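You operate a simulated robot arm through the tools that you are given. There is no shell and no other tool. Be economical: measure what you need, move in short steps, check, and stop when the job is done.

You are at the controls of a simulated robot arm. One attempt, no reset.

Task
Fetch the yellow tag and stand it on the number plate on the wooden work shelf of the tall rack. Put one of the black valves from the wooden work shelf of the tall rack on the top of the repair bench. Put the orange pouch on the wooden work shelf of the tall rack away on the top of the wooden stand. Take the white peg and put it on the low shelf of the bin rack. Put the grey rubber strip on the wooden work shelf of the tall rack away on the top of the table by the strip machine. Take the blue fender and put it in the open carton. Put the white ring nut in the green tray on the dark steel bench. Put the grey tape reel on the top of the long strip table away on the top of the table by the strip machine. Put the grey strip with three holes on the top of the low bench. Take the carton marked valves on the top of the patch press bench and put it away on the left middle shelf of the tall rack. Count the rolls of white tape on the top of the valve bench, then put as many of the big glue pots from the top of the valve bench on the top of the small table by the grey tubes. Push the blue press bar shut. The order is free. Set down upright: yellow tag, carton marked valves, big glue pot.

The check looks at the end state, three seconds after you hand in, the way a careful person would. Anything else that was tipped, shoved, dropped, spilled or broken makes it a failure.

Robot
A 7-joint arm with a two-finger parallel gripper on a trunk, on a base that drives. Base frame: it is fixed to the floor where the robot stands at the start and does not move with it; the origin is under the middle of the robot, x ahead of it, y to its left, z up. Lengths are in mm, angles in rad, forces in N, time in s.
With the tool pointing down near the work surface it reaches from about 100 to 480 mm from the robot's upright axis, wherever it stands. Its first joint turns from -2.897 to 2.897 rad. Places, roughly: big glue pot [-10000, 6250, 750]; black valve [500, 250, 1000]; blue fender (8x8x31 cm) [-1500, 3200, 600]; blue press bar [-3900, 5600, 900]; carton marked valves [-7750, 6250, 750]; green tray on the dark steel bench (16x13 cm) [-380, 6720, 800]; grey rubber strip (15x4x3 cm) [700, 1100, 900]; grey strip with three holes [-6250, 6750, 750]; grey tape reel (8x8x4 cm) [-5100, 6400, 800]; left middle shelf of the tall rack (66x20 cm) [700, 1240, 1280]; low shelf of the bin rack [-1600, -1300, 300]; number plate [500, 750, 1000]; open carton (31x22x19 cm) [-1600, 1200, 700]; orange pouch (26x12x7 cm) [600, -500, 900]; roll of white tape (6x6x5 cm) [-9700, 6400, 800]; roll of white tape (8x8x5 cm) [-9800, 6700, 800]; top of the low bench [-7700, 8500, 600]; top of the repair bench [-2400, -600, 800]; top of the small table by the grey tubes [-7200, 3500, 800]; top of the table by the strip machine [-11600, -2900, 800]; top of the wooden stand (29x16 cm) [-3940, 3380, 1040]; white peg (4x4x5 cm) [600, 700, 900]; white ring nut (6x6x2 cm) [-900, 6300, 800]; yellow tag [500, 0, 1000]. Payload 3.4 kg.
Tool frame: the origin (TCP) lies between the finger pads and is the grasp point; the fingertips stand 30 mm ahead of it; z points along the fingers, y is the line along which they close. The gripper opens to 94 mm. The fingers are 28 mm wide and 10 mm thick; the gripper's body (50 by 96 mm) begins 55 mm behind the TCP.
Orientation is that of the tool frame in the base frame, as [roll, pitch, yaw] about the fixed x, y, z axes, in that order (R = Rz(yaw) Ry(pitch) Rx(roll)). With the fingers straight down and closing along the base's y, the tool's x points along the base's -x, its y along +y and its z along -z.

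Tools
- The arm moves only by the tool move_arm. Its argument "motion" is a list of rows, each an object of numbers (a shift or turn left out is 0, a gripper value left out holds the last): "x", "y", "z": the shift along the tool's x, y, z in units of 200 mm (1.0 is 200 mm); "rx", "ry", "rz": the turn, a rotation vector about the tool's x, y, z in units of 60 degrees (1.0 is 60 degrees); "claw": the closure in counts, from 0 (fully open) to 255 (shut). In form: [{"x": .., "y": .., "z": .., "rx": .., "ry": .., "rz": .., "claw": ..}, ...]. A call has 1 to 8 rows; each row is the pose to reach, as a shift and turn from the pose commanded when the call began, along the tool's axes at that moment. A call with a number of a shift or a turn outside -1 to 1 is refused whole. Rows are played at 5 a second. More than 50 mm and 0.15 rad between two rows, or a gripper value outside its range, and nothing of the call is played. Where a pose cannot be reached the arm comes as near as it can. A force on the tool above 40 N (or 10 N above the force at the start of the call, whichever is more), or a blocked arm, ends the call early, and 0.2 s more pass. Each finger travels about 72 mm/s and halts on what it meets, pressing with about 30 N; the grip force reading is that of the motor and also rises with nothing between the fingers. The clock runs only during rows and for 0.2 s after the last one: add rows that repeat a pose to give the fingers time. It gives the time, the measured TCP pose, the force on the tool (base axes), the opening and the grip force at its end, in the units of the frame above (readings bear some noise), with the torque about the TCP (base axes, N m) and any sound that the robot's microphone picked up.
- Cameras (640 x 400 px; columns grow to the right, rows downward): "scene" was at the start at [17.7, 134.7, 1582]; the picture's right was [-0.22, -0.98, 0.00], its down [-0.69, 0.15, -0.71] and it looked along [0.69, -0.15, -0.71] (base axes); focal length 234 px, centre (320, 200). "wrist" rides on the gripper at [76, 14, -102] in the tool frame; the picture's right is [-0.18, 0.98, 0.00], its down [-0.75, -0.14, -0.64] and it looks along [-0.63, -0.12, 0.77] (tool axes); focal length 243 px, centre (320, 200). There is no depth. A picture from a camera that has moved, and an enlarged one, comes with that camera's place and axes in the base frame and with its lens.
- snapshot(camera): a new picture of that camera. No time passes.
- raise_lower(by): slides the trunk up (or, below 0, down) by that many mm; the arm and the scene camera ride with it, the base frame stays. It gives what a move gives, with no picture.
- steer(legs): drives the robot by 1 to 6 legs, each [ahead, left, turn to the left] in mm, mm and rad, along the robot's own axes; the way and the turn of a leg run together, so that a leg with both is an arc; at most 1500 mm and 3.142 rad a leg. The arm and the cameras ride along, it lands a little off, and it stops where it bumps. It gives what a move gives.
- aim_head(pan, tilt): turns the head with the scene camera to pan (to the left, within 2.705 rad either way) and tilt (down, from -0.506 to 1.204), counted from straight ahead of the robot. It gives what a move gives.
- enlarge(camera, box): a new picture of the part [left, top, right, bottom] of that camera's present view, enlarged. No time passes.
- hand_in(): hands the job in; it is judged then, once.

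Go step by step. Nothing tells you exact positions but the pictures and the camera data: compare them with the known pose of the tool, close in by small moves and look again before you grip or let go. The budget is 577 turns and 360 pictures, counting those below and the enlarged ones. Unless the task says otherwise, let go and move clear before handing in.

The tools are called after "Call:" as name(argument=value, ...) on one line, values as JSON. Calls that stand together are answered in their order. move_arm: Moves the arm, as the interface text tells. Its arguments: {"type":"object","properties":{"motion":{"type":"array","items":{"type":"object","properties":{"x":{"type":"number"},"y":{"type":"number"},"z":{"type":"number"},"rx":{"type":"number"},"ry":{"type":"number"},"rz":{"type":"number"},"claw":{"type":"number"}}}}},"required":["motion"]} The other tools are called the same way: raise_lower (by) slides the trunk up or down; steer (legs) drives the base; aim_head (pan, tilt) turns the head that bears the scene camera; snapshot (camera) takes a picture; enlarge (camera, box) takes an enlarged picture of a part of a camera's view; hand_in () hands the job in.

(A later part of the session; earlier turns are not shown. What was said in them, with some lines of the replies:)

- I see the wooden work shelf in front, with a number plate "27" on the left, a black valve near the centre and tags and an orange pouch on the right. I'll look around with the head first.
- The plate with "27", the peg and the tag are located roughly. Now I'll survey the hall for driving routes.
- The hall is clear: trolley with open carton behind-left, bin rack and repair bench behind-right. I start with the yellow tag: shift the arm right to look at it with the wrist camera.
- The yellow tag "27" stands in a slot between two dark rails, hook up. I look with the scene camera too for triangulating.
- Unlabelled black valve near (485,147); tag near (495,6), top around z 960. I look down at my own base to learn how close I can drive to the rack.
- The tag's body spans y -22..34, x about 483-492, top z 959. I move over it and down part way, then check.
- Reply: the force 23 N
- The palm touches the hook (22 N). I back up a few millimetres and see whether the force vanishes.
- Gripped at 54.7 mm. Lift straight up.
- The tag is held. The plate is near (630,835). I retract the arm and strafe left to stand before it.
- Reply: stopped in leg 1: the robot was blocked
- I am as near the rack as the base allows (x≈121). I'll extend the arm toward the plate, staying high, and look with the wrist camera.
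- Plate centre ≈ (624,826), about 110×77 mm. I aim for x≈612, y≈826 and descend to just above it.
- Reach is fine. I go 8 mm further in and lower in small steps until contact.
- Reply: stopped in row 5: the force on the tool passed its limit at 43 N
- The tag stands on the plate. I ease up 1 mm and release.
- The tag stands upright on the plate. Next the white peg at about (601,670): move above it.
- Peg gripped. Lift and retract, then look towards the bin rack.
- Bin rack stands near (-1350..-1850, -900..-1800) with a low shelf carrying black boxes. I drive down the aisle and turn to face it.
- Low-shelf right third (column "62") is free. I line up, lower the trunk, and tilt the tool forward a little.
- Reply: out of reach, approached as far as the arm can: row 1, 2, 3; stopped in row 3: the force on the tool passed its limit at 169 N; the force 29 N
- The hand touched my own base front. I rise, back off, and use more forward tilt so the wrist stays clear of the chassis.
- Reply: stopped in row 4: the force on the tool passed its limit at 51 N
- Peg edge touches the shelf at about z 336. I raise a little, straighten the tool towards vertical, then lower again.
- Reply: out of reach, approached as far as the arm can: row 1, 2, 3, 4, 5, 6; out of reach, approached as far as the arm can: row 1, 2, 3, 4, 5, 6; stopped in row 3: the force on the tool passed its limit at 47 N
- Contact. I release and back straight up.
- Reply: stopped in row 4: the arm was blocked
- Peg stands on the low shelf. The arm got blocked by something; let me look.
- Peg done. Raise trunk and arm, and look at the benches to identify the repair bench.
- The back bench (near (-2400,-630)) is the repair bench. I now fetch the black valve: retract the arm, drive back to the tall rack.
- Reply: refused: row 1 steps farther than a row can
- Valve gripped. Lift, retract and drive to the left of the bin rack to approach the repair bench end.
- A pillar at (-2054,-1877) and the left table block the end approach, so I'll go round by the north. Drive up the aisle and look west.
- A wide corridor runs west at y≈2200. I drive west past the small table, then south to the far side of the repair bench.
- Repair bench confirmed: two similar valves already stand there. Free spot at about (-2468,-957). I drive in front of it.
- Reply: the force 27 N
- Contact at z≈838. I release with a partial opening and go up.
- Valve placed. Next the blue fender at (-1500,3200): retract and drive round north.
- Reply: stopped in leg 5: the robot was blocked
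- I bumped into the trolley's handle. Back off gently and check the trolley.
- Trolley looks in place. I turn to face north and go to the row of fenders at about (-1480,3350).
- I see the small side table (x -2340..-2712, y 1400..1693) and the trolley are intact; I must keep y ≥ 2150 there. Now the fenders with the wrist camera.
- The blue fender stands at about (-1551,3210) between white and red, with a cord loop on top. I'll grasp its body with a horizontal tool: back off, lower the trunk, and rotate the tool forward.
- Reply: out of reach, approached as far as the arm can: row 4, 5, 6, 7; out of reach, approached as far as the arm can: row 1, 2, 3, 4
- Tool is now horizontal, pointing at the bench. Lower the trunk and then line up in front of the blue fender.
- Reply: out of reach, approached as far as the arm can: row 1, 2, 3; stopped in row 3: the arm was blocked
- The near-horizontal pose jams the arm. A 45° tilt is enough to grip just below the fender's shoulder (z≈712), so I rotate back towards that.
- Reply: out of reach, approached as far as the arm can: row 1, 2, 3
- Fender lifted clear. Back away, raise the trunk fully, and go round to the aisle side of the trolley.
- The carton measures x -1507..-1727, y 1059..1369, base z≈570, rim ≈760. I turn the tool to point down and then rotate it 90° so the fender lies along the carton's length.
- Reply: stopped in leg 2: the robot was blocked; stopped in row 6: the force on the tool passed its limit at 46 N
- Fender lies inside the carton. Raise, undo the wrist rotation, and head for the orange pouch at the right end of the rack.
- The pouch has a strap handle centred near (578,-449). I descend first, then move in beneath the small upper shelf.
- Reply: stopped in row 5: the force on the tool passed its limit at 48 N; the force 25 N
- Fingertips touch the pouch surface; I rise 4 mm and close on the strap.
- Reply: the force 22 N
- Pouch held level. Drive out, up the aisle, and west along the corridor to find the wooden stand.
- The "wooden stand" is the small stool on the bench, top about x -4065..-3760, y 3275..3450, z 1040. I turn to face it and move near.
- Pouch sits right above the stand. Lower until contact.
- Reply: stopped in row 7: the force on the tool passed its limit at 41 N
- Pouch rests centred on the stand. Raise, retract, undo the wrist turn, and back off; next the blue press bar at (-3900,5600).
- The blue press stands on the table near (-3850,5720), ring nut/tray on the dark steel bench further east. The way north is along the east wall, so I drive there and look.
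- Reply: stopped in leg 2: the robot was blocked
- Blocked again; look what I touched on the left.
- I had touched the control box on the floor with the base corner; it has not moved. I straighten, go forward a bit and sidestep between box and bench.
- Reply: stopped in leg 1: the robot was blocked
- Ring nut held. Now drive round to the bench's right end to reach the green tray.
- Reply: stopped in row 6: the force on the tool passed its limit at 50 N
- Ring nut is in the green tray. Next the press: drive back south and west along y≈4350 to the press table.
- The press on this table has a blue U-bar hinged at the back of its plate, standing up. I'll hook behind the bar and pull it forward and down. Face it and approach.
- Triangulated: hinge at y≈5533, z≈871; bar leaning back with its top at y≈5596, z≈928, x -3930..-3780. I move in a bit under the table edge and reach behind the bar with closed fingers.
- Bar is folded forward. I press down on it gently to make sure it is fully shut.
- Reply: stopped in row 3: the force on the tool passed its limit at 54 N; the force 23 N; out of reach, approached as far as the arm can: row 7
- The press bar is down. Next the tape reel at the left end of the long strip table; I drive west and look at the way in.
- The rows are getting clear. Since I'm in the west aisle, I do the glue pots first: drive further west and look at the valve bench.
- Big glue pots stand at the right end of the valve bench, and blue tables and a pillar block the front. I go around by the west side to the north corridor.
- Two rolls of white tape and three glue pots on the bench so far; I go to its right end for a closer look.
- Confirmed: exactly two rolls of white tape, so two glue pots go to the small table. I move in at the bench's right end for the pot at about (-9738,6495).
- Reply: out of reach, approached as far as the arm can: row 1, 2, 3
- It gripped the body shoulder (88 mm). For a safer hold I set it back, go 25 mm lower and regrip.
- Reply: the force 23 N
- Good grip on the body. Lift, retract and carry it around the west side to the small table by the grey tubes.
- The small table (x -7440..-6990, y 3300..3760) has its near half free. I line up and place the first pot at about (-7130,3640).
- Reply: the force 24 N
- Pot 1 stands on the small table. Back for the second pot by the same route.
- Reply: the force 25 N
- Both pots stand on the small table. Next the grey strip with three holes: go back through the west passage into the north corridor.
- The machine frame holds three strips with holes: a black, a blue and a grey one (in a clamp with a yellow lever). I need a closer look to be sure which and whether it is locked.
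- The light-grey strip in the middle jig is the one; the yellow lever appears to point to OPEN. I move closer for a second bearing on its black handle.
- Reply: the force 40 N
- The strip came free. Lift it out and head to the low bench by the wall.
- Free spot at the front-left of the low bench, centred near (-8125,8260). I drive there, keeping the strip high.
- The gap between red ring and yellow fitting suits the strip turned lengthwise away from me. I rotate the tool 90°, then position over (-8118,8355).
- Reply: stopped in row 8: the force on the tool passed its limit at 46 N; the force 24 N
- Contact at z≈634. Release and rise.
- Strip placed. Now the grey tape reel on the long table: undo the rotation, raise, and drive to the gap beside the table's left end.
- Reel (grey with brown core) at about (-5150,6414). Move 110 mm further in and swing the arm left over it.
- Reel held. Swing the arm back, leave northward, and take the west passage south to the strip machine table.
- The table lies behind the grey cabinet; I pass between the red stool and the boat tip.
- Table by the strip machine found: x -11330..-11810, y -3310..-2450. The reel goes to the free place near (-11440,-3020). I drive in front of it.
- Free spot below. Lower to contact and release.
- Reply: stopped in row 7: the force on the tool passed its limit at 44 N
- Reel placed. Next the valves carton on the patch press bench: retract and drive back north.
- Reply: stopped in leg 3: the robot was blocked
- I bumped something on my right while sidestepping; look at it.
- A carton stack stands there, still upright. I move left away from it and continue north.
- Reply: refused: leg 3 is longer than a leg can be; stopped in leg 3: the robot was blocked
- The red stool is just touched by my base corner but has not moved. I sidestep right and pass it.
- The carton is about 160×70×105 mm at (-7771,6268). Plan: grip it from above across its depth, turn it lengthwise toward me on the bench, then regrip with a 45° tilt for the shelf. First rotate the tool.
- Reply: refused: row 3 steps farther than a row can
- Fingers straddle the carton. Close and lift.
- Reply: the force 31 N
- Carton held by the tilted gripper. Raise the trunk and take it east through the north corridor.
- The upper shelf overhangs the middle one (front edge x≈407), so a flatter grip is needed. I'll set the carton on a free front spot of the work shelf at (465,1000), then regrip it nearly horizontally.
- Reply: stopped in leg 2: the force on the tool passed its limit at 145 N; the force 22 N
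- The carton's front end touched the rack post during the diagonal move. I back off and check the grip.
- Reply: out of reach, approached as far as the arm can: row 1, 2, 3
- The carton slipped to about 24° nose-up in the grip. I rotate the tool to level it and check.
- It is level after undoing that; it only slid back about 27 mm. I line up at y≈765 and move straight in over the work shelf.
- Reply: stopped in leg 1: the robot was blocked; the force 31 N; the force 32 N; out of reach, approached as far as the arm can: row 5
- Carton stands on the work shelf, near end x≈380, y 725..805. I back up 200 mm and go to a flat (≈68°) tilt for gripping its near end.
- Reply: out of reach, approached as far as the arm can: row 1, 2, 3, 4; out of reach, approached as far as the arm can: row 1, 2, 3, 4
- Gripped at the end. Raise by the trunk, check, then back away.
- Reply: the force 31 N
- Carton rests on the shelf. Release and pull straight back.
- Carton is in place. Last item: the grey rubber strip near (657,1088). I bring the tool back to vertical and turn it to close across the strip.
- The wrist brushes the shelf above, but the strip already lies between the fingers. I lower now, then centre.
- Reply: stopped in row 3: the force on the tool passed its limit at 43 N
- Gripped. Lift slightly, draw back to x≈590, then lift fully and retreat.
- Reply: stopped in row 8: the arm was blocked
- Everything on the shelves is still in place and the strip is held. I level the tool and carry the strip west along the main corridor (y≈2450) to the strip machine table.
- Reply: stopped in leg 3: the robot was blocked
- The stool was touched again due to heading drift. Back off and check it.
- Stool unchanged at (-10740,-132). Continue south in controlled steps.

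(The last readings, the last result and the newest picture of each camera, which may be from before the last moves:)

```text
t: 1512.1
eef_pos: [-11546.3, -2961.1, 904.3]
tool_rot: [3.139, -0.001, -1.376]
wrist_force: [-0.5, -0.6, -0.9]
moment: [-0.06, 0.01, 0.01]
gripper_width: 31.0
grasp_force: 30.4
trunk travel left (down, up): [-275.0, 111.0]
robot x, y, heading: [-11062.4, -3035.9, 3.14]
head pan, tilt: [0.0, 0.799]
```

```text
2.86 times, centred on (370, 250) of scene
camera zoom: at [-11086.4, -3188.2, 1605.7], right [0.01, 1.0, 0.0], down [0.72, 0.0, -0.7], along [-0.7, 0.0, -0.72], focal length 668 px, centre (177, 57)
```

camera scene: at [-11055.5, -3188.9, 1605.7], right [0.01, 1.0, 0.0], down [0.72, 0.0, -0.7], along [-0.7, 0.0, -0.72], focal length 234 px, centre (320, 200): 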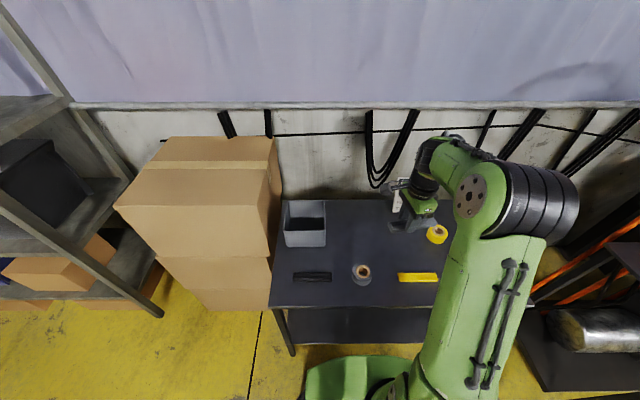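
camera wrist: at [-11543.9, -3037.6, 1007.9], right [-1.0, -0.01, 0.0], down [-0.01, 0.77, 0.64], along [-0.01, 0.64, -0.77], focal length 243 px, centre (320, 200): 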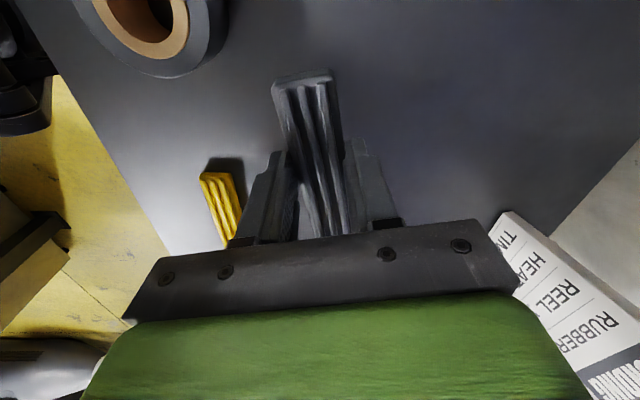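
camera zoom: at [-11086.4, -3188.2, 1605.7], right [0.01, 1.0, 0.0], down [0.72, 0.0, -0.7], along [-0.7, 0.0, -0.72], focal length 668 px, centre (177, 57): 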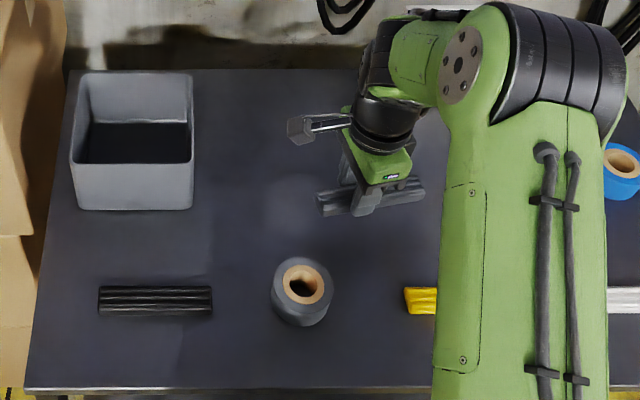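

Call:
move_arm(motion=[{"z": 0.2}, {"z": 0.3}, {"z": 0.34}, {"z": 0.36}, {"z": 0.38}, {"z": 0.4}, {"z": 0.42}])

Call:
move_arm(motion=[{"z": -0.01}, {"z": -0.01, "claw": 140}, {"z": -0.01, "claw": 110}, {"z": -0.01}, {"z": -0.15}, {"z": -0.35}, {"z": -0.55}, {"z": -0.75}])

Call:
snapshot(camera="wrist")

```text
t: 1513.2
eef_pos: [-11545.2, -2960.2, 837.9]
tool_rot: [3.131, 0.002, -1.376]
wrist_force: [10.1, 0.0, 23.1]
moment: [-0.23, -0.39, -0.07]
gripper_width: 31.4
grasp_force: 30.0
trunk travel left (down, up): [-275.0, 111.0]
robot x, y, heading: [-11061.5, -3034.7, 3.139]
head pan, tilt: [0.0, 0.799]
stopped in row 5: the force on the tool passed its limit at 45 N (the readings are from after the stop); the commanded pose is now the measured one
```

```text
t: 1515.0
eef_pos: [-11542.9, -2962.1, 983.0]
tool_rot: [3.134, 0.003, -1.377]
wrist_force: [0.1, -0.2, -0.8]
moment: [-0.02, 0.01, 0.02]
gripper_width: 53.6
grasp_force: 0.1
trunk travel left (down, up): [-275.0, 111.0]
robot x, y, heading: [-11061.7, -3036.5, 3.139]
head pan, tilt: [0.0, 0.799]
```

```text
52 pictures are left
camera wrist: at [-11540.0, -3038.0, 1087.0], right [-1.0, -0.01, 0.01], down [0.0, 0.77, 0.64], along [-0.01, 0.64, -0.77], focal length 243 px, centre (320, 200)
```

wrist: 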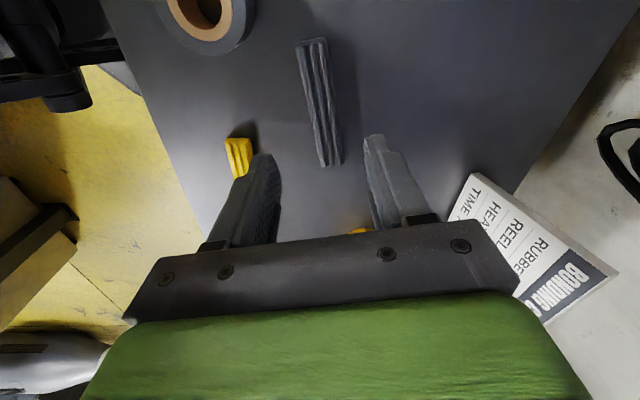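

The strip lies on the table. I move the arm clear; all tasks are done.

Call:
move_arm(motion=[{"z": -0.2}, {"z": -0.4}, {"z": -0.5, "y": -0.2}, {"z": -0.5, "y": -0.4}, {"z": -0.5, "y": -0.6}])

Call:
steer(legs=[[-350, 0, 0]])

Call:
snapshot(camera="scene")

```text
t: 1516.2
eef_pos: [-11421.6, -2935.9, 1084.5]
tool_rot: [3.13, 0.001, -1.373]
wrist_force: [-0.8, -0.8, 0.5]
moment: [-0.02, 0.02, -0.01]
gripper_width: 53.4
grasp_force: 0.1
trunk travel left (down, up): [-275.0, 111.0]
robot x, y, heading: [-11061.8, -3039.8, 3.135]
head pan, tilt: [0.0, 0.799]
```

```text
t: 1518.5
eef_pos: [-11077.7, -2935.9, 1084.4]
tool_rot: [3.132, 0.002, -1.386]
wrist_force: [0.3, 0.1, 1.4]
moment: [-0.02, 0.01, 0.0]
gripper_width: 53.5
grasp_force: 0.2
trunk travel left (down, up): [-275.0, 111.0]
robot x, y, heading: [-10718.3, -3038.2, 3.119]
head pan, tilt: [0.0, 0.799]
```

```text
51 pictures are left
camera scene: at [-10740.2, -3192.4, 1605.7], right [0.02, 1.0, 0.0], down [0.72, -0.01, -0.7], along [-0.7, 0.01, -0.72], focal length 234 px, centre (320, 200)
```

scene: 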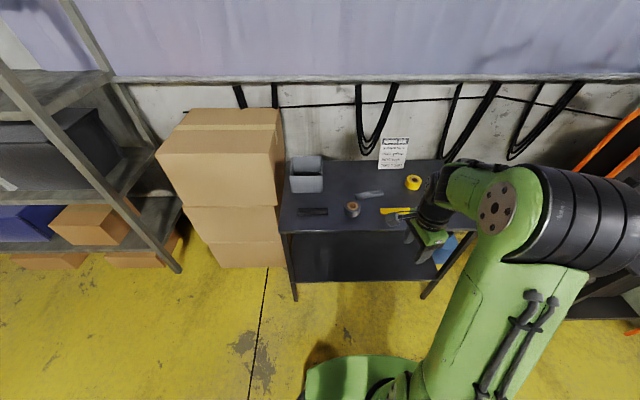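

The reel and the rubber strip lie on the table by the strip machine, the other items are placed, and the arm is clear, so I hand in.

Call:
hand_in()

```text
The job is handed in.
```

I handed the job in with all twelve tasks carried out, but I bumped several things on the way and have not seen the result of the check.

- **Glue pots:** I counted two rolls of white tape on the valve bench and moved two pots to the small table. One pot stays on the valve bench.
- **Press bar:** I folded it down and pressed on it with about 50 N. It looked shut in the wrist picture right after that, but I did not get a clear view of it from the side.
- **Black valve:** The work shelf also holds numbered black pieces that look like taps. I took the one without a number, which lay where the task said, as the valve.
- **Base bumps:** My base touched the corner of the small side table near the trolley, the trolley edge, a leg of the dark steel bench and a control box on the floor. It also touched a carton stack near the strip machine, and the red stool twice. Nothing fell. In the pictures afterwards the side table, control box and stool looked where they had been, and the stack was still upright, though I have no earlier picture to compare it with.
- **Arm bumps:** The arm pressed against the bin rack and against the tall rack's middle shelf. The carton I was carrying hit a rack post and slid in the grip. I re-gripped it and set it upright on the middle shelf, and the two cartons already there stayed in place.
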